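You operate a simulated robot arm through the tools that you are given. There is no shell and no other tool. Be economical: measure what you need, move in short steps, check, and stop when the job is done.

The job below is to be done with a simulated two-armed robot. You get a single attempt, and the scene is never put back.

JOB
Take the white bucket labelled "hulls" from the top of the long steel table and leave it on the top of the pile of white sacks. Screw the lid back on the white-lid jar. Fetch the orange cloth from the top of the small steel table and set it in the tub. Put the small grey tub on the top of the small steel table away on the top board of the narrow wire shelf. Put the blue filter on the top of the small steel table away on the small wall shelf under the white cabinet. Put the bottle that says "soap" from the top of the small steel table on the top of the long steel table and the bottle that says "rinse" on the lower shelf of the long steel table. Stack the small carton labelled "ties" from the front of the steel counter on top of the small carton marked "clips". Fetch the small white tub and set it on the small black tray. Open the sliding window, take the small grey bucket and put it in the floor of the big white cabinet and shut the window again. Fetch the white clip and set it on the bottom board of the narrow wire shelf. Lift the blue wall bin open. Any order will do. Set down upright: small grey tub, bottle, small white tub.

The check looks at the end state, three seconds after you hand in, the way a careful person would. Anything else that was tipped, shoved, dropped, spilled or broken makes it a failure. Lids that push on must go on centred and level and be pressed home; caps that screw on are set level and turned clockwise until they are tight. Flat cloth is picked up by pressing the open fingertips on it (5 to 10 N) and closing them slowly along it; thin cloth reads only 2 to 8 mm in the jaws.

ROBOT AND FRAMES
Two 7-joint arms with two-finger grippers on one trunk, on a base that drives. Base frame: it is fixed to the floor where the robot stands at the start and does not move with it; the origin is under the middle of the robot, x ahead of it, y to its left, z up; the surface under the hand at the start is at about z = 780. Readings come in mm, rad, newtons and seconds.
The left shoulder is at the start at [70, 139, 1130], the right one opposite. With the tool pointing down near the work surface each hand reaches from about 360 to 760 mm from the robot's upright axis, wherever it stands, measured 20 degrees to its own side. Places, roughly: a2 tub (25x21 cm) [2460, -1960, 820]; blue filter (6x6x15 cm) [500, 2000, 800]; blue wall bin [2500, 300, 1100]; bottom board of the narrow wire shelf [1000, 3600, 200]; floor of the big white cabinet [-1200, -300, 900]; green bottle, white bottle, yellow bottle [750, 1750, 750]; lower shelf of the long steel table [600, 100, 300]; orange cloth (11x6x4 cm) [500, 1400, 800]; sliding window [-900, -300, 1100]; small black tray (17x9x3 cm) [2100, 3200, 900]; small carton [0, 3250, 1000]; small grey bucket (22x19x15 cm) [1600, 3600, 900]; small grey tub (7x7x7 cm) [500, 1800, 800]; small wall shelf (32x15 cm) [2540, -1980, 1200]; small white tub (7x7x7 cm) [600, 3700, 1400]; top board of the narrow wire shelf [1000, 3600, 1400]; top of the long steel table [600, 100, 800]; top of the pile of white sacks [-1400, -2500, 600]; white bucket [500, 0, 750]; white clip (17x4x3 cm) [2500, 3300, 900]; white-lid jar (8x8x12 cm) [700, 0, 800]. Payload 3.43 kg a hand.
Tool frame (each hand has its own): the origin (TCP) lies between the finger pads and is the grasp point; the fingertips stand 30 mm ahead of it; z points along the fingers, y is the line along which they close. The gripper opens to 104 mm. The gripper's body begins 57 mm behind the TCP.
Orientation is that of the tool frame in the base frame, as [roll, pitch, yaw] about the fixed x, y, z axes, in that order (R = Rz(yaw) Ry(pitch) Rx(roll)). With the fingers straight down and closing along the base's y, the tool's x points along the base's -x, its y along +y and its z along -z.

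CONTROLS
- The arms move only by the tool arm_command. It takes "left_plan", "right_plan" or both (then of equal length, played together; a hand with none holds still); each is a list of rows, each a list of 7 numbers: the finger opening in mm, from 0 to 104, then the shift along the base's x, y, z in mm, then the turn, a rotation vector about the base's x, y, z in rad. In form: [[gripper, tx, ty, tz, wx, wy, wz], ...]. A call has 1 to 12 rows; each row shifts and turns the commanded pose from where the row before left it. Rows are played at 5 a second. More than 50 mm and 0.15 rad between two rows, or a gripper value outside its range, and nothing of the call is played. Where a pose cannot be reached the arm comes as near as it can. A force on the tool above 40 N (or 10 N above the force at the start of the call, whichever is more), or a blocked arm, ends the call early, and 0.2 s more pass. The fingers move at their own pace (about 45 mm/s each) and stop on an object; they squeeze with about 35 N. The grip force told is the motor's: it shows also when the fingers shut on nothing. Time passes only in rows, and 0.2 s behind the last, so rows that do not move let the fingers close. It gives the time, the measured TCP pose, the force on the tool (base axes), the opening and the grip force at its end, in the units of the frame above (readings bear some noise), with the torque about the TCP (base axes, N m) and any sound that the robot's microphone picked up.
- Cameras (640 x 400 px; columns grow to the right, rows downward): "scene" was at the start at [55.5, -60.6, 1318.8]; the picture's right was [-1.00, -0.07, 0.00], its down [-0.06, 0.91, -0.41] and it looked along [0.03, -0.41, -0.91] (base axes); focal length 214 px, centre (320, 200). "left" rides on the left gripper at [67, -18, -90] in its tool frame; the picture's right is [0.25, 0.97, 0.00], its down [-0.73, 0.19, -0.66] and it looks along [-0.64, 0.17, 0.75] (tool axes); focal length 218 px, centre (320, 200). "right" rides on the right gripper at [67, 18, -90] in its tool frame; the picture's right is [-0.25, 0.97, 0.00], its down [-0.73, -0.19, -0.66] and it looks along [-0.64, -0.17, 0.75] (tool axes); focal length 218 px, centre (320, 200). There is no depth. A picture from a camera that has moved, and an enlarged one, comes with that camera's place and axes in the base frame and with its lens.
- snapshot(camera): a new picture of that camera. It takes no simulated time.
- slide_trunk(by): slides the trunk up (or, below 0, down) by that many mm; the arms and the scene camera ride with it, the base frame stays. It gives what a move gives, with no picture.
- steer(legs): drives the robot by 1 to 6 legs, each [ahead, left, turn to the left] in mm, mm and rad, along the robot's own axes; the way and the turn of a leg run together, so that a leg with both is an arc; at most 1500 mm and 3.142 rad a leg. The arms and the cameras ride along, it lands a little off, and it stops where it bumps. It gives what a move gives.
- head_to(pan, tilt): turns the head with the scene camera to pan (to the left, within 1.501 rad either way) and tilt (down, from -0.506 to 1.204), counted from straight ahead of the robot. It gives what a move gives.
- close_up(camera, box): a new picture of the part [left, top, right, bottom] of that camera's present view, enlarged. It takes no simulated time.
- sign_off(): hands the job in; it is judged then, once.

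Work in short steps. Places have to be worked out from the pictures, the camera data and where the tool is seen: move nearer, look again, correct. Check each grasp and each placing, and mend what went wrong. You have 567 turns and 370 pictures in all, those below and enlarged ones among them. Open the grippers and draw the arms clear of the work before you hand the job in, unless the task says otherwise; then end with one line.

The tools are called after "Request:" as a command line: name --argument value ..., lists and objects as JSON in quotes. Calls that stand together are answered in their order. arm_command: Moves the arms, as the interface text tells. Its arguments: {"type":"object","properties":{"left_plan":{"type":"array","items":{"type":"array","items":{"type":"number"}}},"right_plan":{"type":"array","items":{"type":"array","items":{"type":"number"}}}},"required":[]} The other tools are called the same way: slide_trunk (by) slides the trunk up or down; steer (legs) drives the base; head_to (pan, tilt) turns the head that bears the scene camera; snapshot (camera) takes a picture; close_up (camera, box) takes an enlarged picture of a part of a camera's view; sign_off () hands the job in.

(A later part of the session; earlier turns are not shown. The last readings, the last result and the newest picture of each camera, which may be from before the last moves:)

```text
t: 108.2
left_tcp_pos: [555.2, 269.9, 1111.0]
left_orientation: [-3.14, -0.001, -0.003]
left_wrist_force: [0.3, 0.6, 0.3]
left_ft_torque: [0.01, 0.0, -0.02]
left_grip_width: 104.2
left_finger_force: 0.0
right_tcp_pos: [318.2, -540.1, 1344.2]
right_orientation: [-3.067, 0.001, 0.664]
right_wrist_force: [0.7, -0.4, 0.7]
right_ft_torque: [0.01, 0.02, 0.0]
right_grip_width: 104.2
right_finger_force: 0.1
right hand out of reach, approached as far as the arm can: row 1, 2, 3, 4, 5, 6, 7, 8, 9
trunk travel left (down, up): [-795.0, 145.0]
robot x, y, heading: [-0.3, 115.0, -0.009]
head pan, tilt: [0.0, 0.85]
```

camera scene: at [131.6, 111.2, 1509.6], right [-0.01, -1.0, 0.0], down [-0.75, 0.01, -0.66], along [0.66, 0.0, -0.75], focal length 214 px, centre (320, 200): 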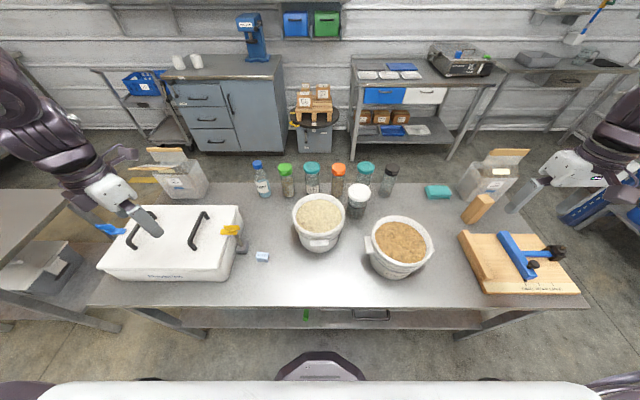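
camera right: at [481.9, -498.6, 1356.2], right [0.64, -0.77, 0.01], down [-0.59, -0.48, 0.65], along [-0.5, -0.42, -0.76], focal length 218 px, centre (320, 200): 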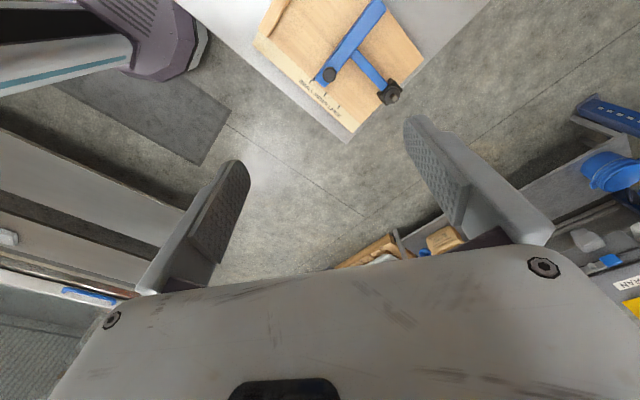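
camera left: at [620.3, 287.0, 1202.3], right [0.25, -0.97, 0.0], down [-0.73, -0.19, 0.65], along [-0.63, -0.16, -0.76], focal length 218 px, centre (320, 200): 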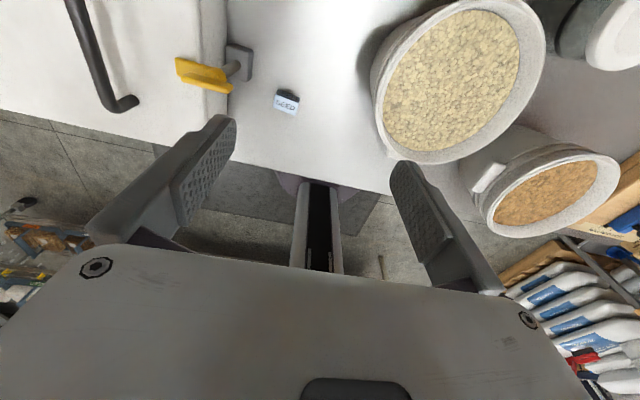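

Right arm dislikes negative yaw. Rotate back the positive way and move to its old region.

Request:
arm_command --right_plan '[[104, 0, 0, -10, 0, 0, 0.15], [104, 0, 0, -10, 0, 0, 0.15], [104, 5, 5, -10, 0, 0, 0.15], [104, 10, 5, -10, 0, 0, 0.15], [104, 10, 10, -15, 0, 0, 0.15], [104, 10, 10, -15, 0, 0, 0.15], [104, 10, 10, -15, 0, 0, 0.15], [104, 10, 10, -15, 0, 0, 0.15], [104, 10, 10, -15, 0, 0, 0.15], [104, 10, 10, -15, 0, 0, 0.15], [104, 10, 10, -15, 0, 0, 0.15], [104, 10, 10, -15, 0, 0, 0.15]]'

Request:
arm_command --right_plan '[[104, 5, 10, -15, 0, 0, 0.15], [104, 5, 10, -15, 0, 0, 0.15], [104, 5, 10, -15, 0, 0, 0.15], [104, 0, 10, -15, 0, 0, 0.15], [104, 0, 10, -15, 0, 0, 0.1], [104, 0, 10, 0, 0, 0, 0]]'

```text
t: 110.8
left_tcp_pos: [554.5, 270.1, 1113.1]
left_orientation: [3.141, -0.001, -0.004]
left_wrist_force: [0.4, 0.4, 0.0]
left_ft_torque: [-0.02, 0.03, 0.02]
left_grip_width: 103.9
left_finger_force: 0.1
right_tcp_pos: [415.3, -448.1, 1183.5]
right_orientation: [-3.067, -0.003, 2.467]
right_wrist_force: [0.6, 0.2, -0.5]
right_ft_torque: [0.0, 0.03, 0.0]
right_grip_width: 104.0
right_finger_force: 0.0
right hand out of reach, approached as far as the arm can: row 1
trunk travel left (down, up): [-795.0, 145.0]
robot x, y, heading: [3.9, 112.5, -0.01]
head pan, tilt: [0.0, 0.85]
```

```text
t: 112.2
left_tcp_pos: [554.0, 270.0, 1112.8]
left_orientation: [-3.14, -0.002, -0.003]
left_wrist_force: [0.2, -0.8, 0.1]
left_ft_torque: [0.01, 0.05, 0.01]
left_grip_width: 103.9
left_finger_force: 0.1
right_tcp_pos: [431.8, -388.6, 1112.9]
right_orientation: [-3.069, -0.001, -3.121]
right_wrist_force: [0.1, 0.1, 0.2]
right_ft_torque: [-0.01, -0.02, -0.02]
right_grip_width: 104.3
right_finger_force: 0.0
trunk travel left (down, up): [-795.0, 145.0]
robot x, y, heading: [4.5, 111.8, -0.011]
head pan, tilt: [0.0, 0.85]
```

Fix the small roll error and move the right hand toward the bucket's right side at yaw 0.

Request:
arm_command --right_plan '[[104, 8, 35, 0, 0.07, 0, 0], [104, 10, 35, 0, 0, 0, 0], [104, 12, 35, 0, 0, 0, 0], [104, 12, 35, 0, 0, 0, 0], [104, 12, 35, 0, 0, 0, 0], [104, 12, 35, 0, 0, 0, 0], [104, 12, 35, 0, 0, 0, 0], [104, 12, 35, 0, 0, 0, 0], [104, 12, 35, 0, 0, 0, 0], [104, 12, 35, 0, 0, 0, 0]]'

Request:
snapshot --camera "right"

Request:
snapshot --camera "scene"

```text
t: 114.4
left_tcp_pos: [553.3, 270.7, 1113.5]
left_orientation: [-3.14, -0.005, -0.004]
left_wrist_force: [0.2, -0.7, -0.7]
left_ft_torque: [-0.01, 0.01, 0.01]
left_grip_width: 103.9
left_finger_force: 0.0
right_tcp_pos: [500.8, -90.6, 1118.6]
right_orientation: [-3.14, 0.002, -3.123]
right_wrist_force: [0.0, -0.6, 0.1]
right_ft_torque: [0.01, 0.0, 0.02]
right_grip_width: 104.0
right_finger_force: 0.0
right hand out of reach, approached as far as the arm can: row 8, 9, 10
trunk travel left (down, up): [-795.0, 145.0]
robot x, y, heading: [5.4, 113.8, -0.01]
head pan, tilt: [0.0, 0.85]
```

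```text
323 pictures are left
camera right: at [432.8, -74.8, 1208.0], right [0.23, 0.97, 0.0], down [0.73, -0.18, 0.66], along [0.64, -0.15, -0.75], focal length 218 px, centre (320, 200)
```

right: 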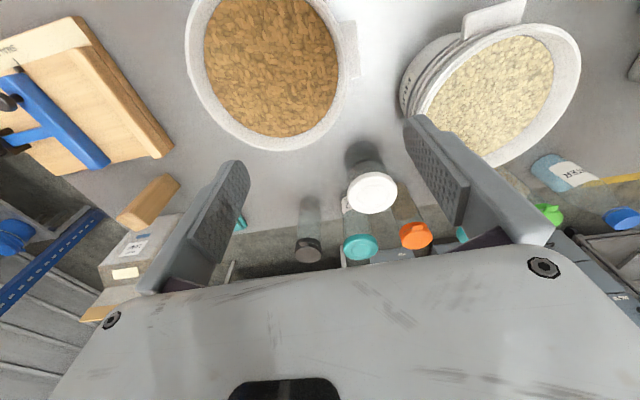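

```text
322 pictures are left
camera scene: at [130.6, 111.8, 1509.7], right [-0.01, -1.0, 0.0], down [-0.75, 0.01, -0.66], along [0.66, -0.01, -0.75], focal length 214 px, centre (320, 200)
```

scene: 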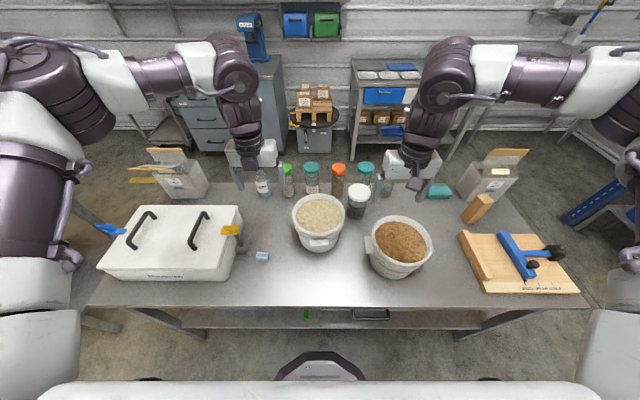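

Test negative yaw for the right hand at this nearer place.

Request:
arm_command --right_plan '[[104, 0, 0, 0, 0, 0, -0.15], [104, 0, 0, 0, 0, 0, -0.15], [104, 0, 0, 0, 0, 0, -0.15], [104, 10, 20, 0, 0, 0, -0.15], [104, 10, 20, 0, 0, 0, -0.15], [104, 10, 20, 0, 0, 0, -0.15]]'

```text
t: 115.8
left_tcp_pos: [554.9, 269.7, 1111.7]
left_orientation: [-3.136, -0.002, -0.005]
left_wrist_force: [0.1, -1.4, -0.5]
left_ft_torque: [0.04, 0.04, 0.0]
left_grip_width: 104.0
left_finger_force: 0.1
right_tcp_pos: [584.0, -208.9, 1134.8]
right_orientation: [3.136, -0.003, 2.269]
right_wrist_force: [0.2, -0.3, -0.1]
right_ft_torque: [0.01, -0.01, -0.01]
right_grip_width: 103.9
right_finger_force: 0.0
right hand out of reach, approached as far as the arm can: row 2, 3, 4, 5, 6
trunk travel left (down, up): [-795.0, 145.0]
robot x, y, heading: [4.0, 112.8, -0.01]
head pan, tilt: [0.0, 0.85]
```

Negative yaw pushes it out; try positive yaw for the right too.

Request:
arm_command --right_plan '[[104, 0, 0, 0, 0, 0, 0.15], [104, -5, 10, 0, 0, 0, 0.15], [104, -5, 10, 0, 0, 0, 0.15], [104, -10, 15, 0, 0, 0, 0.15], [104, -15, 20, 0, 0, 0, 0.15], [104, -15, 20, 0, 0, 0, 0.15], [104, -10, 20, 0, 0, 0, 0.15], [104, -10, 20, 0, 0, 0, 0.15], [104, 0, 20, 0, 0, 0, 0.15], [104, 0, 20, 0, 0, 0, 0.15], [104, 0, 20, 0, 0, 0, 0.15], [104, 0, 20, 0, 0, 0, 0.15]]'

```text
t: 118.4
left_tcp_pos: [554.7, 270.4, 1111.7]
left_orientation: [-3.141, -0.004, -0.002]
left_wrist_force: [-0.2, 0.3, -0.8]
left_ft_torque: [0.02, 0.02, 0.03]
left_grip_width: 104.2
left_finger_force: 0.1
right_tcp_pos: [473.7, -70.7, 1139.2]
right_orientation: [-3.14, 0.004, -2.217]
right_wrist_force: [-0.9, 0.4, -0.3]
right_ft_torque: [-0.01, -0.01, 0.0]
right_grip_width: 103.8
right_finger_force: 0.0
right hand out of reach, approached as far as the arm can: row 8, 9, 10, 11, 12
trunk travel left (down, up): [-795.0, 145.0]
robot x, y, heading: [1.2, 114.4, -0.014]
head pan, tilt: [0.0, 0.85]
```

Height relative to shoulder may be the problem: raise the trunk 140 and then lower hands equally.

Request:
slide_trunk --by 140

Request:
arm_command --left_plan '[[104, 0, 0, -35, 0, 0, 0], [104, 0, 0, -35, 0, 0, 0], [104, 0, 0, -35, 0, 0, 0], [104, 0, 0, -35, 0, 0, 0]]' --right_plan '[[104, 0, 0, -35, 0, 0, 0], [104, 0, 0, -35, 0, 0, 0], [104, 0, 0, -35, 0, 0, 0], [104, 0, 0, -35, 0, 0, 0]]'

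Request:
arm_command --right_plan '[[104, 15, 15, 0, 0, 0, 0], [104, 15, 15, 0, 0, 0, 0], [104, 15, 15, 0, 0, 0, 0], [104, 15, 15, 0, 0, 0, 0], [104, 15, 15, 0, 0, 0, 0]]'

```text
t: 120.0
left_tcp_pos: [553.4, 270.6, 1253.8]
left_orientation: [-3.139, -0.002, -0.004]
left_wrist_force: [0.5, 0.7, 0.5]
left_ft_torque: [0.01, -0.03, -0.01]
left_grip_width: 103.8
left_finger_force: 0.1
right_tcp_pos: [474.4, -70.4, 1278.5]
right_orientation: [3.141, 0.004, -2.222]
right_wrist_force: [0.0, 0.3, 0.2]
right_ft_torque: [-0.01, 0.0, 0.0]
right_grip_width: 104.2
right_finger_force: 0.1
trunk travel left (down, up): [-935.0, 5.0]
robot x, y, heading: [3.1, 113.8, -0.006]
head pan, tilt: [0.0, 0.85]
```

```text
t: 121.0
left_tcp_pos: [553.6, 268.6, 1107.9]
left_orientation: [-3.139, -0.004, -0.003]
left_wrist_force: [0.7, 0.6, 0.2]
left_ft_torque: [0.01, 0.0, 0.02]
left_grip_width: 104.0
left_finger_force: 0.2
right_tcp_pos: [457.9, -101.7, 1156.7]
right_orientation: [-3.14, 0.006, -2.221]
right_wrist_force: [0.1, -0.1, 1.0]
right_ft_torque: [-0.01, 0.02, -0.01]
right_grip_width: 104.2
right_finger_force: 0.1
right hand out of reach, approached as far as the arm can: row 1, 2, 3, 4
trunk travel left (down, up): [-935.0, 5.0]
robot x, y, heading: [1.8, 112.2, -0.011]
head pan, tilt: [0.0, 0.85]
```

```text
t: 122.2
left_tcp_pos: [553.1, 268.5, 1109.2]
left_orientation: [-3.14, -0.001, -0.004]
left_wrist_force: [-0.5, 0.1, 0.7]
left_ft_torque: [0.05, 0.01, -0.01]
left_grip_width: 104.1
left_finger_force: 0.2
right_tcp_pos: [487.4, -97.8, 1197.1]
right_orientation: [-3.14, 0.003, -2.222]
right_wrist_force: [0.6, -0.1, -0.1]
right_ft_torque: [-0.01, 0.01, 0.0]
right_grip_width: 103.7
right_finger_force: 0.0
right hand out of reach, approached as far as the arm can: row 1, 2, 3, 4, 5
trunk travel left (down, up): [-935.0, 5.0]
robot x, y, heading: [3.1, 111.6, -0.005]
head pan, tilt: [0.0, 0.85]
```

Both arms seem happiest around yaw ≈ π reached by positive turning. Turn the right hand on by +2.2 rad in place.

Request:
arm_command --right_plan '[[104, 0, -5, 0, 0, 0, 0.15], [104, 0, -5, 0, 0, 0, 0.15], [104, 0, -5, 0, 0, 0, 0.15], [104, 0, -5, 0, 0, 0, 0.15], [104, 0, -5, 0, 0, 0, 0.15], [104, 0, 0, 0, 0, 0, 0.15], [104, 0, 0, 0, 0, 0, 0.15], [104, 0, 0, 0, 0, 0, 0.15], [104, 0, 0, 0, 0, 0, 0.15], [104, 0, 0, 0, 0, 0, 0.15], [104, 0, 0, 0, 0, 0, 0.15], [104, 0, 0, 0, 0, 0, 0.15]]'

Request:
arm_command --right_plan '[[104, 10, 10, -20, 0, 0, 0.15], [104, 10, 10, -20, 0, 0, 0.15], [104, 10, 10, -20, 0, 0, 0.12], [104, 10, 10, -20, 0, 0, 0], [104, 10, 10, 0, 0, 0, 0]]'

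```text
t: 124.8
left_tcp_pos: [552.0, 268.8, 1109.0]
left_orientation: [-3.14, -0.002, -0.005]
left_wrist_force: [-1.1, 0.8, -0.6]
left_ft_torque: [-0.01, -0.02, -0.01]
left_grip_width: 104.0
left_finger_force: 0.1
right_tcp_pos: [488.4, -124.2, 1196.6]
right_orientation: [-3.138, 0.002, -0.42]
right_wrist_force: [-0.4, -0.8, 0.1]
right_ft_torque: [-0.01, -0.02, 0.03]
right_grip_width: 103.8
right_finger_force: 0.1
trunk travel left (down, up): [-935.0, 5.0]
robot x, y, heading: [2.5, 119.1, -0.005]
head pan, tilt: [0.0, 0.85]
```

```text
t: 126.0
left_tcp_pos: [552.9, 268.6, 1107.6]
left_orientation: [-3.139, -0.002, -0.005]
left_wrist_force: [0.3, 0.5, -0.3]
left_ft_torque: [-0.02, -0.02, 0.0]
left_grip_width: 104.0
left_finger_force: 0.0
right_tcp_pos: [493.6, -128.2, 1156.2]
right_orientation: [-3.139, 0.003, -0.002]
right_wrist_force: [0.0, -0.6, 0.0]
right_ft_torque: [-0.02, 0.0, 0.01]
right_grip_width: 104.2
right_finger_force: 0.1
right hand out of reach, approached as far as the arm can: row 2, 3, 4, 5
trunk travel left (down, up): [-935.0, 5.0]
robot x, y, heading: [1.1, 111.7, -0.004]
head pan, tilt: [0.0, 0.85]
```

Yaw is fine now but position is stuck; look at the right arm's posture.

Request:
head_to --pan -0.6 --tilt 0.6

Request:
snapshot --camera "scene"

```text
t: 127.0
left_tcp_pos: [554.0, 268.7, 1109.2]
left_orientation: [-3.139, -0.002, -0.002]
left_wrist_force: [0.2, 0.0, -0.1]
left_ft_torque: [-0.01, -0.02, 0.01]
left_grip_width: 104.1
left_finger_force: 0.0
right_tcp_pos: [493.2, -128.4, 1155.6]
right_orientation: [-3.137, 0.003, -0.002]
right_wrist_force: [-0.2, 0.2, -0.1]
right_ft_torque: [-0.03, -0.01, 0.0]
right_grip_width: 104.1
right_finger_force: 0.2
trunk travel left (down, up): [-935.0, 5.0]
robot x, y, heading: [1.6, 110.3, -0.007]
head pan, tilt: [-0.6, 0.6]
```

```text
321 pictures are left
camera scene: at [126.0, 61.9, 1670.5], right [-0.57, -0.82, 0.0], down [-0.46, 0.32, -0.82], along [0.68, -0.47, -0.57], focal length 214 px, centre (320, 200)
```

scene: 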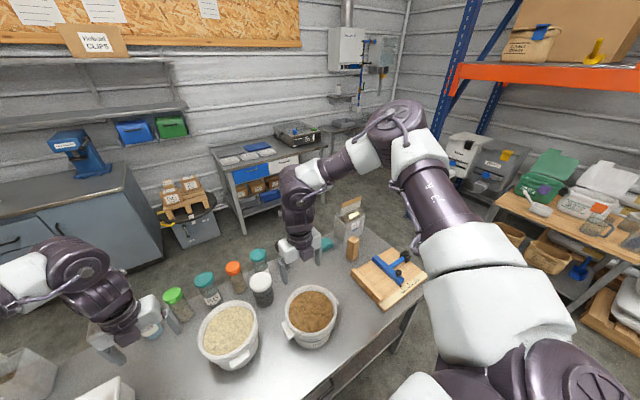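

Probe which directions are free for the right hand.

Request:
arm_command --right_plan '[[104, -25, 0, 0, 0, 0, 0], [104, -25, 0, 0, 0, 0, 0]]'

Request:
arm_command --right_plan '[[104, 0, 25, 0, 0, 0, 0], [104, 0, 25, 0, 0, 0, 0]]'

Request:
arm_command --right_plan '[[104, 0, 0, -25, 0, 0, 0], [104, 0, 0, -25, 0, 0, 0]]'

```text
t: 127.6
left_tcp_pos: [552.1, 269.1, 1109.6]
left_orientation: [3.141, -0.005, -0.004]
left_wrist_force: [-1.1, -0.1, -0.7]
left_ft_torque: [-0.01, 0.01, 0.01]
left_grip_width: 103.9
left_finger_force: 0.1
right_tcp_pos: [440.6, -128.4, 1157.3]
right_orientation: [-3.139, 0.003, -0.002]
right_wrist_force: [-1.7, 0.0, -0.8]
right_ft_torque: [-0.02, -0.02, -0.01]
right_grip_width: 104.0
right_finger_force: 0.0
trunk travel left (down, up): [-935.0, 5.0]
robot x, y, heading: [3.5, 112.3, -0.005]
head pan, tilt: [-0.6, 0.6]
```

```text
t: 128.2
left_tcp_pos: [552.5, 269.1, 1109.2]
left_orientation: [-3.138, -0.004, -0.004]
left_wrist_force: [0.6, -0.1, -0.1]
left_ft_torque: [0.03, -0.04, 0.01]
left_grip_width: 104.2
left_finger_force: 0.1
right_tcp_pos: [437.0, -88.5, 1164.5]
right_orientation: [-3.138, 0.001, -0.002]
right_wrist_force: [0.2, 0.3, -0.1]
right_ft_torque: [0.0, 0.02, 0.0]
right_grip_width: 104.0
right_finger_force: 0.0
right hand out of reach, approached as far as the arm can: row 2
trunk travel left (down, up): [-935.0, 5.0]
robot x, y, heading: [3.8, 109.5, -0.006]
head pan, tilt: [-0.6, 0.6]
```

```text
t: 128.8
left_tcp_pos: [553.4, 268.8, 1108.5]
left_orientation: [-3.14, -0.002, -0.004]
left_wrist_force: [0.5, 0.8, 0.8]
left_ft_torque: [0.02, -0.01, 0.0]
left_grip_width: 103.8
left_finger_force: 0.1
right_tcp_pos: [430.5, -108.5, 1131.5]
right_orientation: [-3.136, 0.001, -0.003]
right_wrist_force: [-0.8, 0.2, -0.1]
right_ft_torque: [-0.02, 0.02, -0.01]
right_grip_width: 104.2
right_finger_force: 0.1
right hand out of reach, approached as far as the arm can: row 1, 2
trunk travel left (down, up): [-935.0, 5.0]
robot x, y, heading: [3.4, 113.8, -0.005]
head pan, tilt: [-0.6, 0.6]
```

Move the right hand back out to its initial relative pose, then down there, then inward, to unwind the posture.

Request:
arm_command --right_plan '[[104, 0, -35, 15, 0, 0, 0], [104, 0, -35, 15, 0, 0, 0], [104, 0, -35, 15, 0, 0, 0], [104, 0, -35, 15, 0, 0, 0], [104, 0, -35, 15, 0, 0, 0], [104, 0, -35, 0, 0, 0, 0], [104, 0, -35, 0, 0, 0, 0], [104, 0, -35, 0, 0, 0, 0], [104, 10, 0, -40, 0, 0, 0], [104, 10, 0, -40, 0, 0, 0], [104, 10, 0, -30, 0, 0, 0]]'

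Request:
arm_command --right_plan '[[104, 20, 0, -20, 0, 0, 0], [104, 20, 0, 0, 0, 0, 0], [104, 20, 10, 0, 0, 0, 0], [104, 20, 30, 0, 0, 0, 0], [104, 0, 40, 0, 0, 0, 0], [104, 0, 40, 0, 0, 0, 0]]'

Request:
snapshot --camera "scene"

```text
t: 131.2
left_tcp_pos: [553.2, 268.3, 1109.6]
left_orientation: [-3.139, -0.001, -0.003]
left_wrist_force: [0.2, -0.4, 0.1]
left_ft_torque: [0.0, 0.02, 0.01]
left_grip_width: 104.4
left_finger_force: 0.0
right_tcp_pos: [464.4, -390.9, 1091.9]
right_orientation: [-3.14, 0.003, -0.003]
right_wrist_force: [0.2, 0.1, -0.5]
right_ft_torque: [0.0, 0.01, 0.0]
right_grip_width: 103.9
right_finger_force: 0.1
trunk travel left (down, up): [-935.0, 5.0]
robot x, y, heading: [1.2, 115.2, -0.007]
head pan, tilt: [-0.6, 0.6]
```

```text
t: 132.6
left_tcp_pos: [552.2, 269.4, 1110.2]
left_orientation: [-3.14, -0.004, -0.003]
left_wrist_force: [0.6, 0.1, -1.2]
left_ft_torque: [0.01, -0.01, -0.02]
left_grip_width: 104.0
left_finger_force: 0.0
right_tcp_pos: [519.5, -269.0, 1093.2]
right_orientation: [-3.14, 0.003, -0.003]
right_wrist_force: [-0.1, 0.6, -0.7]
right_ft_torque: [-0.02, 0.01, 0.0]
right_grip_width: 104.1
right_finger_force: 0.0
right hand out of reach, approached as far as the arm can: row 2, 3, 4
trunk travel left (down, up): [-935.0, 5.0]
robot x, y, heading: [4.7, 114.8, -0.01]
head pan, tilt: [-0.6, 0.6]
```

```text
320 pictures are left
camera scene: at [124.8, 62.5, 1670.7], right [-0.57, -0.82, 0.0], down [-0.46, 0.32, -0.83], along [0.68, -0.47, -0.56], focal length 214 px, centre (320, 200)
```

scene: 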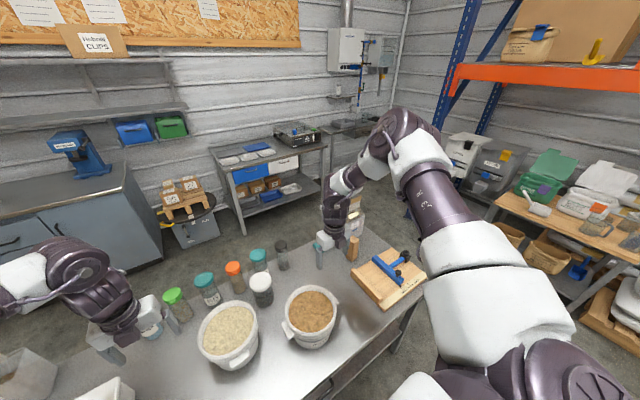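

That flag was the true radial limit. Continue inward now.

Request:
arm_command --right_plan '[[104, 0, 40, 0, 0, 0, 0], [104, 0, 40, 0, 0, 0, 0], [104, 0, 40, 0, 0, 0, 0], [104, 0, 40, 0, 0, 0, 0], [104, 0, 40, 0, 0, 0, 0]]'

```text
t: 133.8
left_tcp_pos: [552.1, 270.1, 1109.2]
left_orientation: [-3.141, -0.002, -0.005]
left_wrist_force: [-0.5, -0.6, -0.5]
left_ft_torque: [0.03, 0.0, 0.01]
left_grip_width: 104.0
left_finger_force: 0.0
right_tcp_pos: [469.5, -113.9, 1151.2]
right_orientation: [-3.139, 0.002, -0.002]
right_wrist_force: [-0.1, -0.5, -0.4]
right_ft_torque: [-0.05, -0.03, 0.03]
right_grip_width: 104.0
right_finger_force: 0.0
right hand out of reach, approached as far as the arm can: row 1, 2, 3, 4, 5
trunk travel left (down, up): [-935.0, 5.0]
robot x, y, heading: [4.4, 112.8, -0.006]
head pan, tilt: [-0.6, 0.6]
```

Inward reach improves when hands are higher relative to the shoulders. Raise hands while lowering the trunk.

Request:
arm_command --left_plan '[[104, 0, 0, 40, 0, 0, 0], [104, 0, 0, 40, 0, 0, 0], [104, 0, 0, 40, 0, 0, 0], [104, 0, 0, 40, 0, 0, 0], [104, 0, 0, 40, 0, 0, 0]]' --right_plan '[[104, 0, 0, 40, 0, 0, 0], [104, 0, 0, 40, 0, 0, 0], [104, 0, 0, 40, 0, 0, 0], [104, 0, 0, 40, 0, 0, 0], [104, 0, 0, 20, 0, 0, 0]]'

Request:
slide_trunk --by -220

Request:
arm_command --right_plan '[[104, 0, 30, 0, 0, 0, 0], [104, 0, 30, 0, 0, 0, 0], [104, 20, 20, 0, 0, 0, 0], [104, 20, 20, 0, 0, 0, 0], [104, 20, 10, 0, 0, 0, 0]]'

```text
t: 135.0
left_tcp_pos: [549.7, 269.8, 1308.5]
left_orientation: [-3.139, -0.003, -0.003]
left_wrist_force: [-0.6, -0.5, 0.2]
left_ft_torque: [0.0, 0.0, 0.0]
left_grip_width: 103.6
left_finger_force: 0.0
right_tcp_pos: [470.2, -117.9, 1331.4]
right_orientation: [-3.141, 0.001, -0.001]
right_wrist_force: [0.2, 0.4, 0.8]
right_ft_torque: [-0.01, 0.0, -0.03]
right_grip_width: 104.1
right_finger_force: 0.0
trunk travel left (down, up): [-935.0, 5.0]
robot x, y, heading: [-0.9, 112.0, -0.006]
head pan, tilt: [-0.6, 0.6]
```

```text
t: 137.4
left_tcp_pos: [553.8, 269.8, 1086.7]
left_orientation: [-3.14, -0.004, -0.004]
left_wrist_force: [0.0, 0.2, -0.6]
left_ft_torque: [-0.02, -0.01, 0.02]
left_grip_width: 104.1
left_finger_force: 0.1
right_tcp_pos: [471.6, -118.7, 1110.3]
right_orientation: [-3.139, 0.003, -0.001]
right_wrist_force: [-0.6, 0.3, -0.4]
right_ft_torque: [-0.01, 0.04, 0.02]
right_grip_width: 103.8
right_finger_force: 0.2
trunk travel left (down, up): [-715.0, 225.0]
robot x, y, heading: [-1.5, 112.2, -0.009]
head pan, tilt: [-0.6, 0.6]
```

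```text
t: 138.6
left_tcp_pos: [554.8, 271.1, 1086.8]
left_orientation: [-3.14, -0.002, -0.004]
left_wrist_force: [0.5, -0.3, 0.4]
left_ft_torque: [-0.03, 0.0, -0.02]
left_grip_width: 104.0
left_finger_force: 0.1
right_tcp_pos: [476.7, -80.8, 1101.2]
right_orientation: [-3.137, 0.004, -0.003]
right_wrist_force: [-0.8, -0.5, -0.5]
right_ft_torque: [0.04, -0.01, 0.01]
right_grip_width: 104.0
right_finger_force: 0.1
right hand out of reach, approached as far as the arm can: row 2, 3, 4, 5
trunk travel left (down, up): [-715.0, 225.0]
robot x, y, heading: [0.7, 112.6, -0.012]
head pan, tilt: [-0.6, 0.6]
```

Try changing the right yaw further positive and see if it frees the inward motion.

Request:
arm_command --right_plan '[[104, 0, 0, 0, 0, 0, 0.15], [104, 0, 0, 0, 0, 0, 0.15], [104, 0, 0, 0, 0, 0, 0.15], [104, 0, 0, 0, 0, 0, 0.15], [104, 0, 0, 0, 0, 0, 0.15], [104, 0, 20, 0, 0, 0, 0.15], [104, 0, 20, 0, 0, 0, 0.15], [104, 0, 20, 0, 0, 0, 0.15], [104, 0, 20, 0, 0, 0, 0.15], [104, 0, 20, 0, 0, 0, 0.15]]'

```text
t: 140.8
left_tcp_pos: [552.8, 271.6, 1087.2]
left_orientation: [-3.139, -0.003, -0.004]
left_wrist_force: [0.0, 0.4, 0.3]
left_ft_torque: [0.01, 0.0, -0.03]
left_grip_width: 104.1
left_finger_force: 0.1
right_tcp_pos: [441.3, -72.2, 1153.5]
right_orientation: [-3.141, 0.001, 1.502]
right_wrist_force: [-0.1, -0.1, -1.4]
right_ft_torque: [0.01, 0.0, 0.0]
right_grip_width: 104.1
right_finger_force: 0.1
right hand out of reach, approached as far as the arm can: row 6, 7, 8, 9, 10
trunk travel left (down, up): [-715.0, 225.0]
robot x, y, heading: [-0.1, 116.3, -0.006]
head pan, tilt: [-0.6, 0.6]
```

Plan: shift the base left 160 mm so the bucket lies where both arms can reach; turn right yaw back meanwhile.

Request:
steer --legs '[[0, 160, 0]]'

Request:
arm_command --right_plan '[[104, 5, -8, 0, 0, 0, -0.15], [104, 5, -8, 0, 0, 0, -0.15], [104, 5, -8, 0, 0, 0, -0.15], [104, 5, -8, 0, 0, 0, -0.15], [104, 5, -8, 0, 0, 0, -0.15], [104, 10, -8, 0, 0, 0, -0.15], [104, 15, -8, 0, 0, 0, -0.15], [104, 15, 0, 0, 0, 0, -0.15], [104, 20, 0, 0, 0, 0, -0.15], [104, 20, 0, 0, 0, 0, -0.15]]'

Request:
head_to --pan -0.25 --tilt 0.8

Request:
snapshot --camera "scene"

```text
t: 142.2
left_tcp_pos: [555.9, 426.4, 1087.9]
left_orientation: [-3.137, -0.003, -0.011]
left_wrist_force: [0.4, 0.1, -0.5]
left_ft_torque: [0.01, 0.03, 0.01]
left_grip_width: 103.9
left_finger_force: 0.0
right_tcp_pos: [442.0, 83.4, 1153.0]
right_orientation: [3.141, -0.003, 1.491]
right_wrist_force: [1.4, 0.1, -0.4]
right_ft_torque: [0.02, 0.01, -0.02]
right_grip_width: 104.0
right_finger_force: 0.0
trunk travel left (down, up): [-715.0, 225.0]
robot x, y, heading: [2.4, 274.9, -0.017]
head pan, tilt: [-0.6, 0.6]
```

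```text
t: 144.4
left_tcp_pos: [556.1, 427.6, 1086.2]
left_orientation: [-3.139, -0.002, -0.009]
left_wrist_force: [0.6, -0.8, -0.2]
left_ft_torque: [0.03, -0.02, 0.02]
left_grip_width: 104.0
left_finger_force: 0.0
right_tcp_pos: [520.8, 11.9, 1137.5]
right_orientation: [-3.14, -0.005, -0.012]
right_wrist_force: [0.2, -0.6, 0.1]
right_ft_torque: [-0.01, -0.03, -0.02]
right_grip_width: 103.8
right_finger_force: 0.0
right hand out of reach, approached as far as the arm can: row 8, 9, 10
trunk travel left (down, up): [-715.0, 225.0]
robot x, y, heading: [2.9, 273.8, -0.015]
head pan, tilt: [-0.6, 0.6]
```

```text
t: 145.2
left_tcp_pos: [555.9, 427.4, 1088.1]
left_orientation: [-3.141, -0.003, -0.008]
left_wrist_force: [0.7, 0.3, -1.0]
left_ft_torque: [0.02, -0.01, 0.0]
left_grip_width: 104.0
left_finger_force: 0.1
right_tcp_pos: [520.4, 14.0, 1137.4]
right_orientation: [-3.136, -0.004, -0.006]
right_wrist_force: [0.1, 0.2, -0.7]
right_ft_torque: [0.01, -0.01, 0.03]
right_grip_width: 103.9
right_finger_force: 0.1
trunk travel left (down, up): [-715.0, 225.0]
robot x, y, heading: [6.7, 276.4, -0.013]
head pan, tilt: [-0.25, 0.799]
```

```text
319 pictures are left
camera scene: at [132.9, 251.8, 1433.7], right [-0.26, -0.97, 0.0], down [-0.69, 0.19, -0.7], along [0.67, -0.18, -0.72], focal length 214 px, centre (320, 200)
```

scene: 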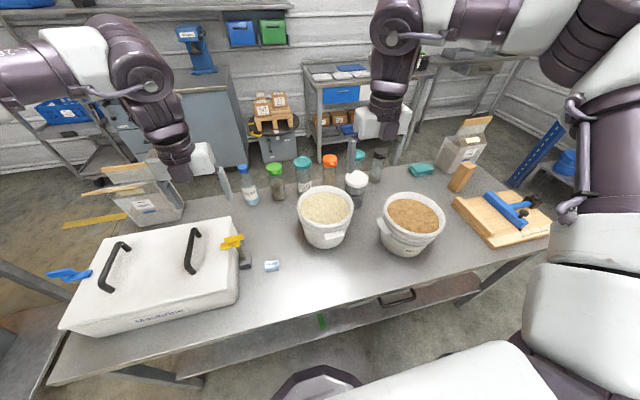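

Try unwinding the right arm by going high and inward, then down.

Request:
arm_command --right_plan '[[104, -10, 0, 40, 0, 0, 0], [104, -10, 0, 40, 0, 0, 0], [104, -10, 0, 40, 0, 0, 0], [104, -10, 0, 40, 0, 0, 0], [104, 0, 0, 40, 0, 0, 0], [104, 0, 40, 0, 0, 0, 0], [104, 0, 40, 0, 0, 0, 0], [104, 0, 40, 0, 0, 0, 0], [104, 0, 40, 0, 0, 0, 0], [104, 0, 40, 0, 0, 0, 0]]'

```text
t: 147.4
left_tcp_pos: [555.2, 428.8, 1088.8]
left_orientation: [-3.14, -0.002, -0.009]
left_wrist_force: [-0.4, -0.5, 0.7]
left_ft_torque: [-0.03, -0.01, 0.03]
left_grip_width: 104.1
left_finger_force: 0.1
right_tcp_pos: [376.1, 99.9, 1229.3]
right_orientation: [-3.138, -0.002, -0.011]
right_wrist_force: [0.0, 0.0, 0.8]
right_ft_torque: [0.01, 0.02, -0.02]
right_grip_width: 104.1
right_finger_force: 0.1
right hand out of reach, approached as far as the arm can: row 1, 2, 3, 4, 5, 6, 7, 8, 9, 10
trunk travel left (down, up): [-715.0, 225.0]
robot x, y, heading: [3.8, 273.9, -0.016]
head pan, tilt: [-0.25, 0.799]
```

First measure the bucket's weight: shift base back and bring the left hand over the +y rim.

Request:
steer --legs '[[0, -160, 0.015]]'

Request:
arm_command --left_plan '[[104, 15, -20, -25, 0, 0, 0], [104, 15, -20, -25, 0, 0, 0], [104, 12, -19, -20, 0, 0, 0], [104, 0, 0, 0, 0, 0, 0]]'

Request:
snapshot --camera "left"

```text
t: 148.8
left_tcp_pos: [552.1, 279.0, 1087.7]
left_orientation: [-3.141, -0.005, 0.006]
left_wrist_force: [-0.4, 1.1, 0.2]
left_ft_torque: [-0.06, -0.01, -0.02]
left_grip_width: 104.0
left_finger_force: 0.1
right_tcp_pos: [379.4, -52.5, 1230.8]
right_orientation: [-3.14, -0.001, 0.008]
right_wrist_force: [0.9, 1.0, 0.4]
right_ft_torque: [-0.03, 0.02, -0.01]
right_grip_width: 104.0
right_finger_force: 0.1
trunk travel left (down, up): [-715.0, 225.0]
robot x, y, heading: [4.0, 112.9, -0.002]
head pan, tilt: [-0.25, 0.799]
```

```text
t: 149.8
left_tcp_pos: [594.5, 217.3, 1017.5]
left_orientation: [-3.14, -0.003, 0.006]
left_wrist_force: [-0.2, 0.4, -0.1]
left_ft_torque: [-0.01, -0.04, -0.02]
left_grip_width: 103.9
left_finger_force: 0.0
right_tcp_pos: [379.0, -53.7, 1231.2]
right_orientation: [-3.138, -0.003, 0.007]
right_wrist_force: [-0.4, 0.0, 0.5]
right_ft_torque: [0.02, -0.03, 0.06]
right_grip_width: 104.2
right_finger_force: 0.1
trunk travel left (down, up): [-715.0, 225.0]
robot x, y, heading: [3.1, 115.1, -0.001]
head pan, tilt: [-0.25, 0.799]
```

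```text
318 pictures are left
camera left: at [660.2, 235.6, 1105.6], right [0.26, -0.97, 0.0], down [-0.73, -0.2, 0.65], along [-0.63, -0.17, -0.76], focal length 218 px, centre (320, 200)
```

left: 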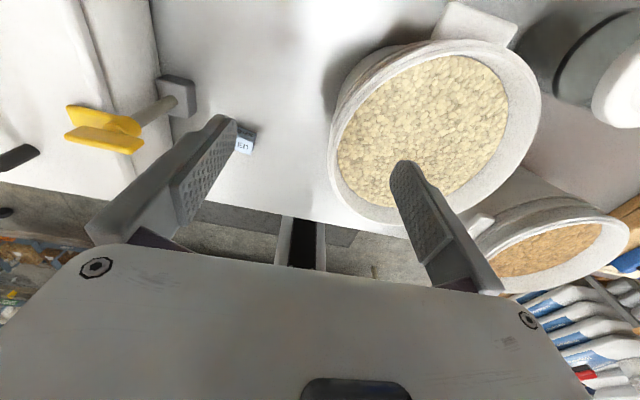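

Bucket centre ≈ (610,122), rim z≈925, lugs at ±x. Position over +y rim and descend with 60 mm opening.

Request:
arm_command --left_plan '[[60, 10, -8, 0, 0, 0, 0], [60, 0, 0, -20, 0, 0, 0], [60, 0, 0, -15, 0, 0, 0], [60, 0, 0, 0, 0, 0, 0]]'

Request:
snapshot --camera "left"

Request:
head_to --pan 0.1 --tilt 0.75

Request:
close_up --camera "scene" --box '[220, 110, 420, 235]'

```text
t: 150.8
left_tcp_pos: [602.9, 210.8, 981.3]
left_orientation: [-3.141, -0.002, 0.006]
left_wrist_force: [0.2, 0.1, -0.7]
left_ft_torque: [0.02, 0.01, -0.01]
left_grip_width: 60.1
left_finger_force: 0.2
right_tcp_pos: [378.5, -55.6, 1230.9]
right_orientation: [-3.136, -0.002, 0.007]
right_wrist_force: [0.0, -0.6, -0.2]
right_ft_torque: [0.01, -0.01, -0.01]
right_grip_width: 103.8
right_finger_force: 0.0
trunk travel left (down, up): [-715.0, 225.0]
robot x, y, heading: [1.1, 113.6, -0.001]
head pan, tilt: [-0.25, 0.799]
```

```text
317 pictures are left
camera left: at [670.5, 227.6, 1070.5], right [0.26, -0.97, 0.0], down [-0.73, -0.2, 0.65], along [-0.63, -0.17, -0.76], focal length 218 px, centre (320, 200)
```

left: 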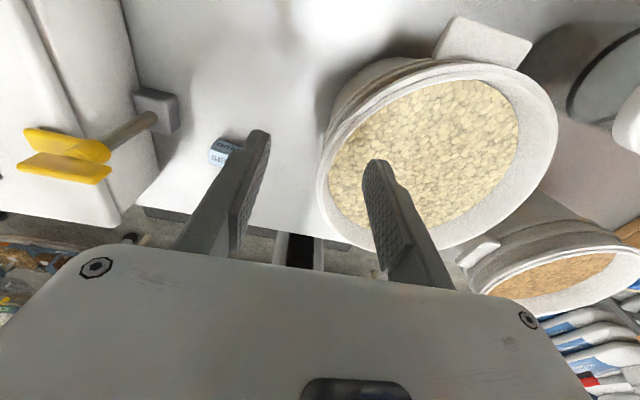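

```text
t: 151.7
left_tcp_pos: [603.7, 211.3, 981.3]
left_orientation: [-3.139, -0.001, 0.007]
left_wrist_force: [-0.6, -0.5, -0.2]
left_ft_torque: [-0.02, 0.01, 0.0]
left_grip_width: 59.9
left_finger_force: 0.0
right_tcp_pos: [378.2, -53.5, 1229.5]
right_orientation: [-3.138, -0.002, 0.007]
right_wrist_force: [0.4, -0.6, -0.2]
right_ft_torque: [-0.01, 0.02, 0.0]
right_grip_width: 103.8
right_finger_force: 0.0
trunk travel left (down, up): [-715.0, 225.0]
robot x, y, heading: [2.1, 115.0, 0.001]
head pan, tilt: [0.099, 0.75]
```

```text
3.20 times, centred on (320, 172) of scene
camera zoom: at [136.6, 121.9, 1437.6], right [0.1, -0.99, 0.0], down [-0.68, -0.07, -0.73], along [0.73, 0.07, -0.68], focal length 686 px, centre (320, 288)
```

zoom: 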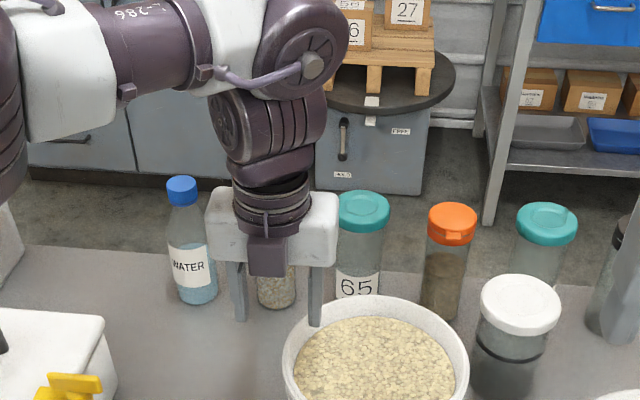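

Rim z≈917; adjust y to 202 and descend to tip overlap ~16 mm, slowly, then close.

Request:
arm_command --left_plan '[[60, 2, -9, 0, 0, 0, 0], [60, 0, 0, -20, 0, 0, 0], [60, 0, 0, -15, 0, 0, 0], [60, 0, 0, -8, 0, 0, 0], [60, 0, 0, -6, 0, 0, 0], [60, 0, 0, 0, 0, 0, 0]]'

Request:
snapshot --camera "left"

Request:
close_up --camera "scene" --box '[260, 140, 400, 240]'

```text
t: 153.1
left_tcp_pos: [607.7, 200.4, 934.3]
left_orientation: [-3.14, -0.003, 0.006]
left_wrist_force: [-0.7, 0.5, 0.1]
left_ft_torque: [-0.01, 0.0, 0.0]
left_grip_width: 59.7
left_finger_force: 0.2
right_tcp_pos: [378.1, -55.5, 1230.1]
right_orientation: [-3.139, -0.001, 0.008]
right_wrist_force: [-0.3, -0.3, -0.3]
right_ft_torque: [0.0, 0.03, -0.05]
right_grip_width: 103.9
right_finger_force: 0.1
trunk travel left (down, up): [-715.0, 225.0]
robot x, y, heading: [4.1, 113.9, -0.001]
head pan, tilt: [0.099, 0.75]
```

```text
315 pictures are left
camera left: at [673.6, 218.7, 1023.2], right [0.26, -0.97, 0.0], down [-0.73, -0.2, 0.65], along [-0.63, -0.17, -0.76], focal length 218 px, centre (320, 200)
```

left: 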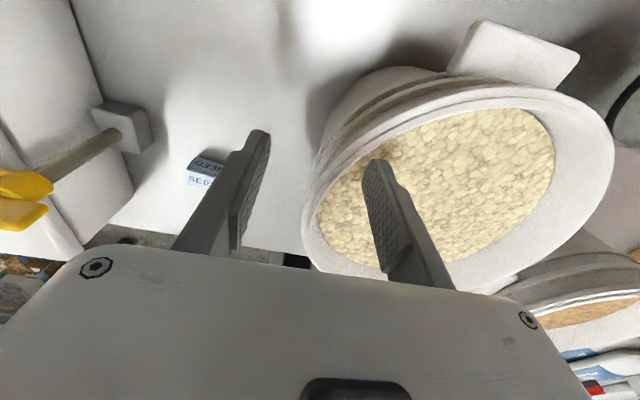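

```text
4.00 times, centred on (330, 190) of scene
camera zoom: at [136.5, 121.8, 1437.6], right [0.1, -0.99, 0.0], down [-0.68, -0.07, -0.73], along [0.73, 0.07, -0.68], focal length 858 px, centre (280, 240)
```

zoom: 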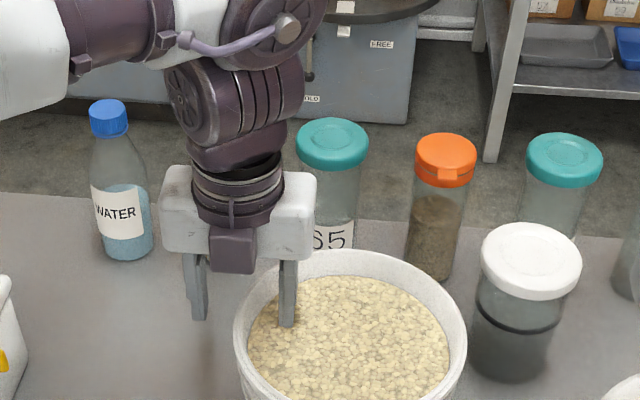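

Fingers straddle the rim. Close gently.

Request:
arm_command --left_plan '[[30, 0, 0, 0, 0, 0, 0], [10, 0, 0, 0, 0, 0, 0], [0, 0, 0, 0, 0, 0, 0], [0, 0, 0, 0, 0, 0, 0], [0, 0, 0, 0, 0, 0, 0]]'

Request:
snapshot --camera "left"

```text
t: 154.3
left_tcp_pos: [605.8, 200.6, 934.7]
left_orientation: [-3.141, -0.003, 0.004]
left_wrist_force: [-5.8, -2.3, -1.0]
left_ft_torque: [-0.66, 0.4, -0.73]
left_grip_width: 9.8
left_finger_force: 34.9
right_tcp_pos: [378.8, -54.7, 1230.1]
right_orientation: [-3.14, -0.003, 0.007]
right_wrist_force: [0.4, -0.3, -0.5]
right_ft_torque: [-0.01, 0.01, 0.0]
right_grip_width: 103.7
right_finger_force: 0.2
trunk travel left (down, up): [-715.0, 225.0]
robot x, y, heading: [3.3, 114.5, 0.003]
head pan, tilt: [0.099, 0.75]
```

```text
313 pictures are left
camera left: at [672.6, 218.2, 1023.2], right [0.26, -0.97, 0.0], down [-0.73, -0.2, 0.66], along [-0.63, -0.17, -0.76], focal length 218 px, centre (320, 200)
```

left: 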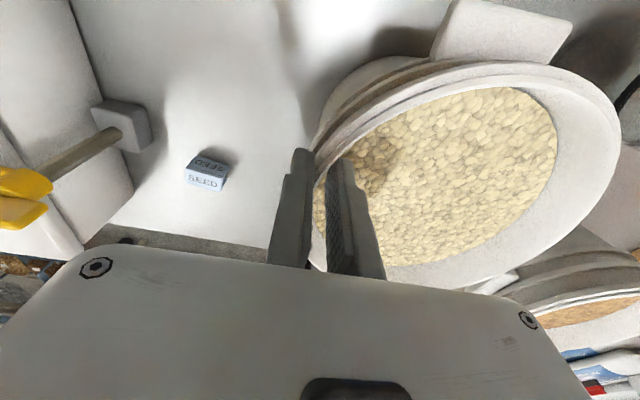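

Rim held (9.8 mm). Test lift by 4 mm to gauge weight.

Request:
arm_command --left_plan '[[0, 0, 0, 2, 0, 0, 0], [0, 0, 0, 2, 0, 0, 0], [0, 0, 0, 0, 0, 0, 0], [0, 0, 0, 0, 0, 0, 0]]'

Request:
close_up --camera "scene" --box '[260, 150, 400, 250]'

```text
t: 155.3
left_tcp_pos: [607.7, 200.5, 938.6]
left_orientation: [-3.14, -0.003, 0.007]
left_wrist_force: [2.6, -3.4, -3.1]
left_ft_torque: [-0.7, -0.84, 0.29]
left_grip_width: 6.1
left_finger_force: 34.8
right_tcp_pos: [378.6, -54.8, 1229.8]
right_orientation: [-3.137, -0.002, 0.007]
right_wrist_force: [-0.5, -0.3, -0.6]
right_ft_torque: [0.01, 0.02, -0.01]
right_grip_width: 104.1
right_finger_force: 0.1
trunk travel left (down, up): [-715.0, 225.0]
robot x, y, heading: [1.5, 110.4, 0.0]
head pan, tilt: [0.099, 0.75]
```

```text
4.00 times, centred on (330, 200) of scene
camera zoom: at [137.7, 121.5, 1437.5], right [0.1, -0.99, 0.0], down [-0.68, -0.07, -0.73], along [0.73, 0.07, -0.68], focal length 858 px, centre (280, 200)
```

zoom: 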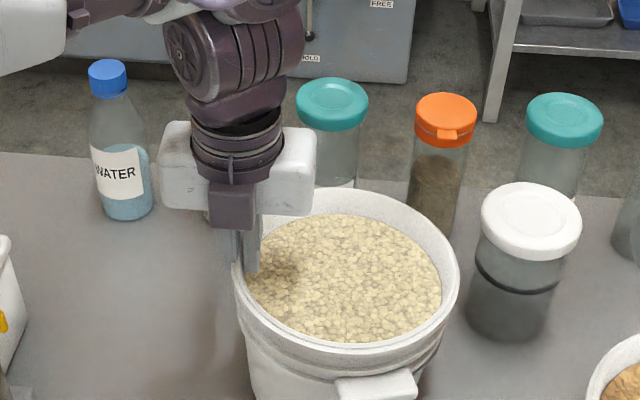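

Request:
arm_command --left_plan '[[0, 0, 0, 2, 0, 0, 0], [0, 0, 0, 2, 0, 0, 0], [0, 0, 0, 2, 0, 0, 0], [0, 0, 0, 0, 0, 0, 0]]'

Request:
close_up --camera "scene" --box '[260, 150, 400, 250]'

```text
t: 156.3
left_tcp_pos: [607.6, 199.8, 944.5]
left_orientation: [-3.139, -0.001, 0.007]
left_wrist_force: [1.0, -3.4, -5.8]
left_ft_torque: [-0.7, -0.27, -0.02]
left_grip_width: 6.2
left_finger_force: 34.8
right_tcp_pos: [379.3, -55.0, 1229.3]
right_orientation: [-3.138, -0.001, 0.006]
right_wrist_force: [-0.7, 0.0, -0.1]
right_ft_torque: [0.0, -0.01, -0.01]
right_grip_width: 104.2
right_finger_force: 0.0
trunk travel left (down, up): [-715.0, 225.0]
robot x, y, heading: [4.4, 114.1, 0.001]
head pan, tilt: [0.099, 0.75]
```

```text
4.00 times, centred on (330, 200) of scene
camera zoom: at [137.5, 121.3, 1437.5], right [0.1, -0.99, 0.0], down [-0.68, -0.07, -0.73], along [0.73, 0.07, -0.68], focal length 858 px, centre (280, 200)
```

zoom: 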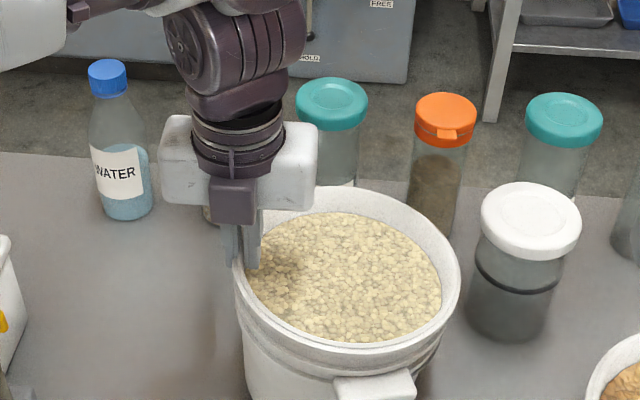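

Half weight ≈6 N, so ~1.2 kg: two hands are preferable. Set it back down and slide the bucket 150 mm toward me along the table, where both arms reach.

Request:
arm_command --left_plan '[[0, 0, 0, -4, 0, 0, 0], [0, 0, 0, -4, 0, 0, 0], [0, -6, 0, 0, 0, 0, 0], [0, -14, 0, 0, 0, 0, 0], [0, -14, 0, 0, 0, 0, 0], [0, -14, 0, 0, 0, 0, 0], [0, -14, 0, 0, 0, 0, 0], [0, -14, 0, 0, 0, 0, 0], [0, -14, 0, 0, 0, 0, 0], [0, -14, 0, 0, 0, 0, 0], [0, 0, 0, 0, 0, 0, 0]]'

Request:
close_up --camera "scene" --box '[220, 150, 420, 275]'

```text
t: 158.7
left_tcp_pos: [501.4, 200.6, 935.2]
left_orientation: [-3.14, -0.001, 0.008]
left_wrist_force: [2.6, 0.7, -1.9]
left_ft_torque: [-0.65, -0.54, 0.39]
left_grip_width: 5.9
left_finger_force: 34.6
right_tcp_pos: [379.6, -55.2, 1229.2]
right_orientation: [-3.138, -0.002, 0.007]
right_wrist_force: [-0.5, 0.8, 0.0]
right_ft_torque: [-0.02, 0.0, -0.01]
right_grip_width: 103.9
right_finger_force: 0.1
trunk travel left (down, up): [-715.0, 225.0]
robot x, y, heading: [3.2, 119.6, -0.001]
head pan, tilt: [0.099, 0.75]
```

```text
3.20 times, centred on (320, 212) of scene
camera zoom: at [137.3, 122.0, 1437.6], right [0.1, -0.99, 0.0], down [-0.68, -0.07, -0.73], along [0.73, 0.07, -0.68], focal length 686 px, centre (320, 160)
```

zoom: 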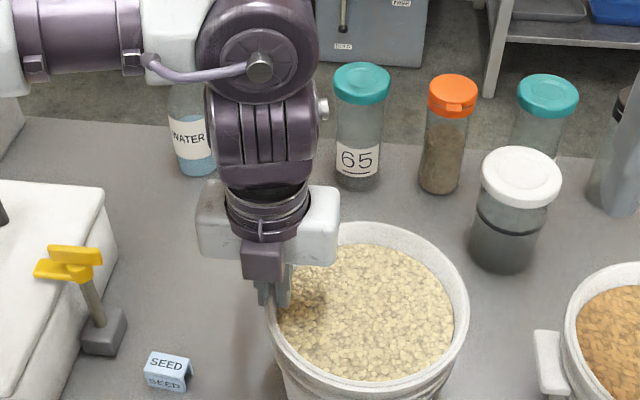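

Drag another 50 mm, then release and raise the hand.

Request:
arm_command --left_plan '[[0, -12, 0, 0, 0, 0, 0], [0, -14, 0, 0, 0, 0, 0], [0, -14, 0, 0, 0, 0, 0], [0, -12, 0, 0, 0, 0, 0], [0, 0, 0, 0, 0, 0, 0], [40, 0, 0, 0, 0, 0, 0], [60, 0, 0, 0, 0, 0, 0], [60, 0, 0, 20, 0, 0, 0], [60, 0, 0, 45, 0, 0, 0], [60, 0, 0, 45, 0, 0, 0], [60, 0, 0, 45, 0, 0, 0]]'

Request:
close_up --camera "scene" --box '[220, 170, 420, 295]'

```text
t: 161.1
left_tcp_pos: [449.4, 201.4, 1087.5]
left_orientation: [-3.141, -0.004, 0.006]
left_wrist_force: [0.9, 0.0, -0.1]
left_ft_torque: [-0.02, -0.01, -0.01]
left_grip_width: 60.0
left_finger_force: 0.1
right_tcp_pos: [378.1, -56.3, 1231.0]
right_orientation: [-3.136, -0.002, 0.007]
right_wrist_force: [-0.8, -0.1, 0.6]
right_ft_torque: [0.0, 0.01, 0.02]
right_grip_width: 104.1
right_finger_force: 0.1
trunk travel left (down, up): [-715.0, 225.0]
robot x, y, heading: [0.1, 111.6, 0.003]
head pan, tilt: [0.099, 0.75]
```

```text
3.20 times, centred on (320, 232) of scene
camera zoom: at [135.1, 121.3, 1437.7], right [0.1, -0.99, 0.0], down [-0.68, -0.07, -0.73], along [0.73, 0.07, -0.68], focal length 686 px, centre (320, 96)
```

zoom: 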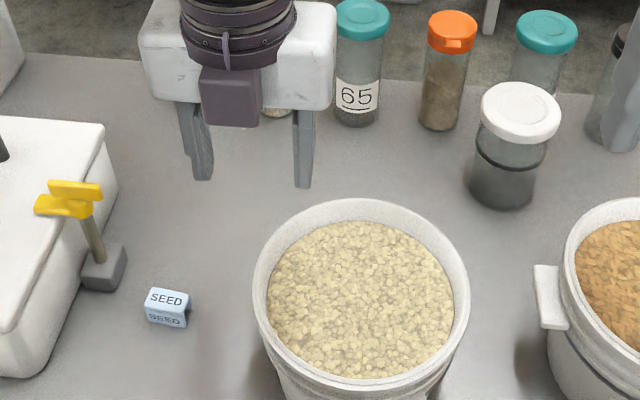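

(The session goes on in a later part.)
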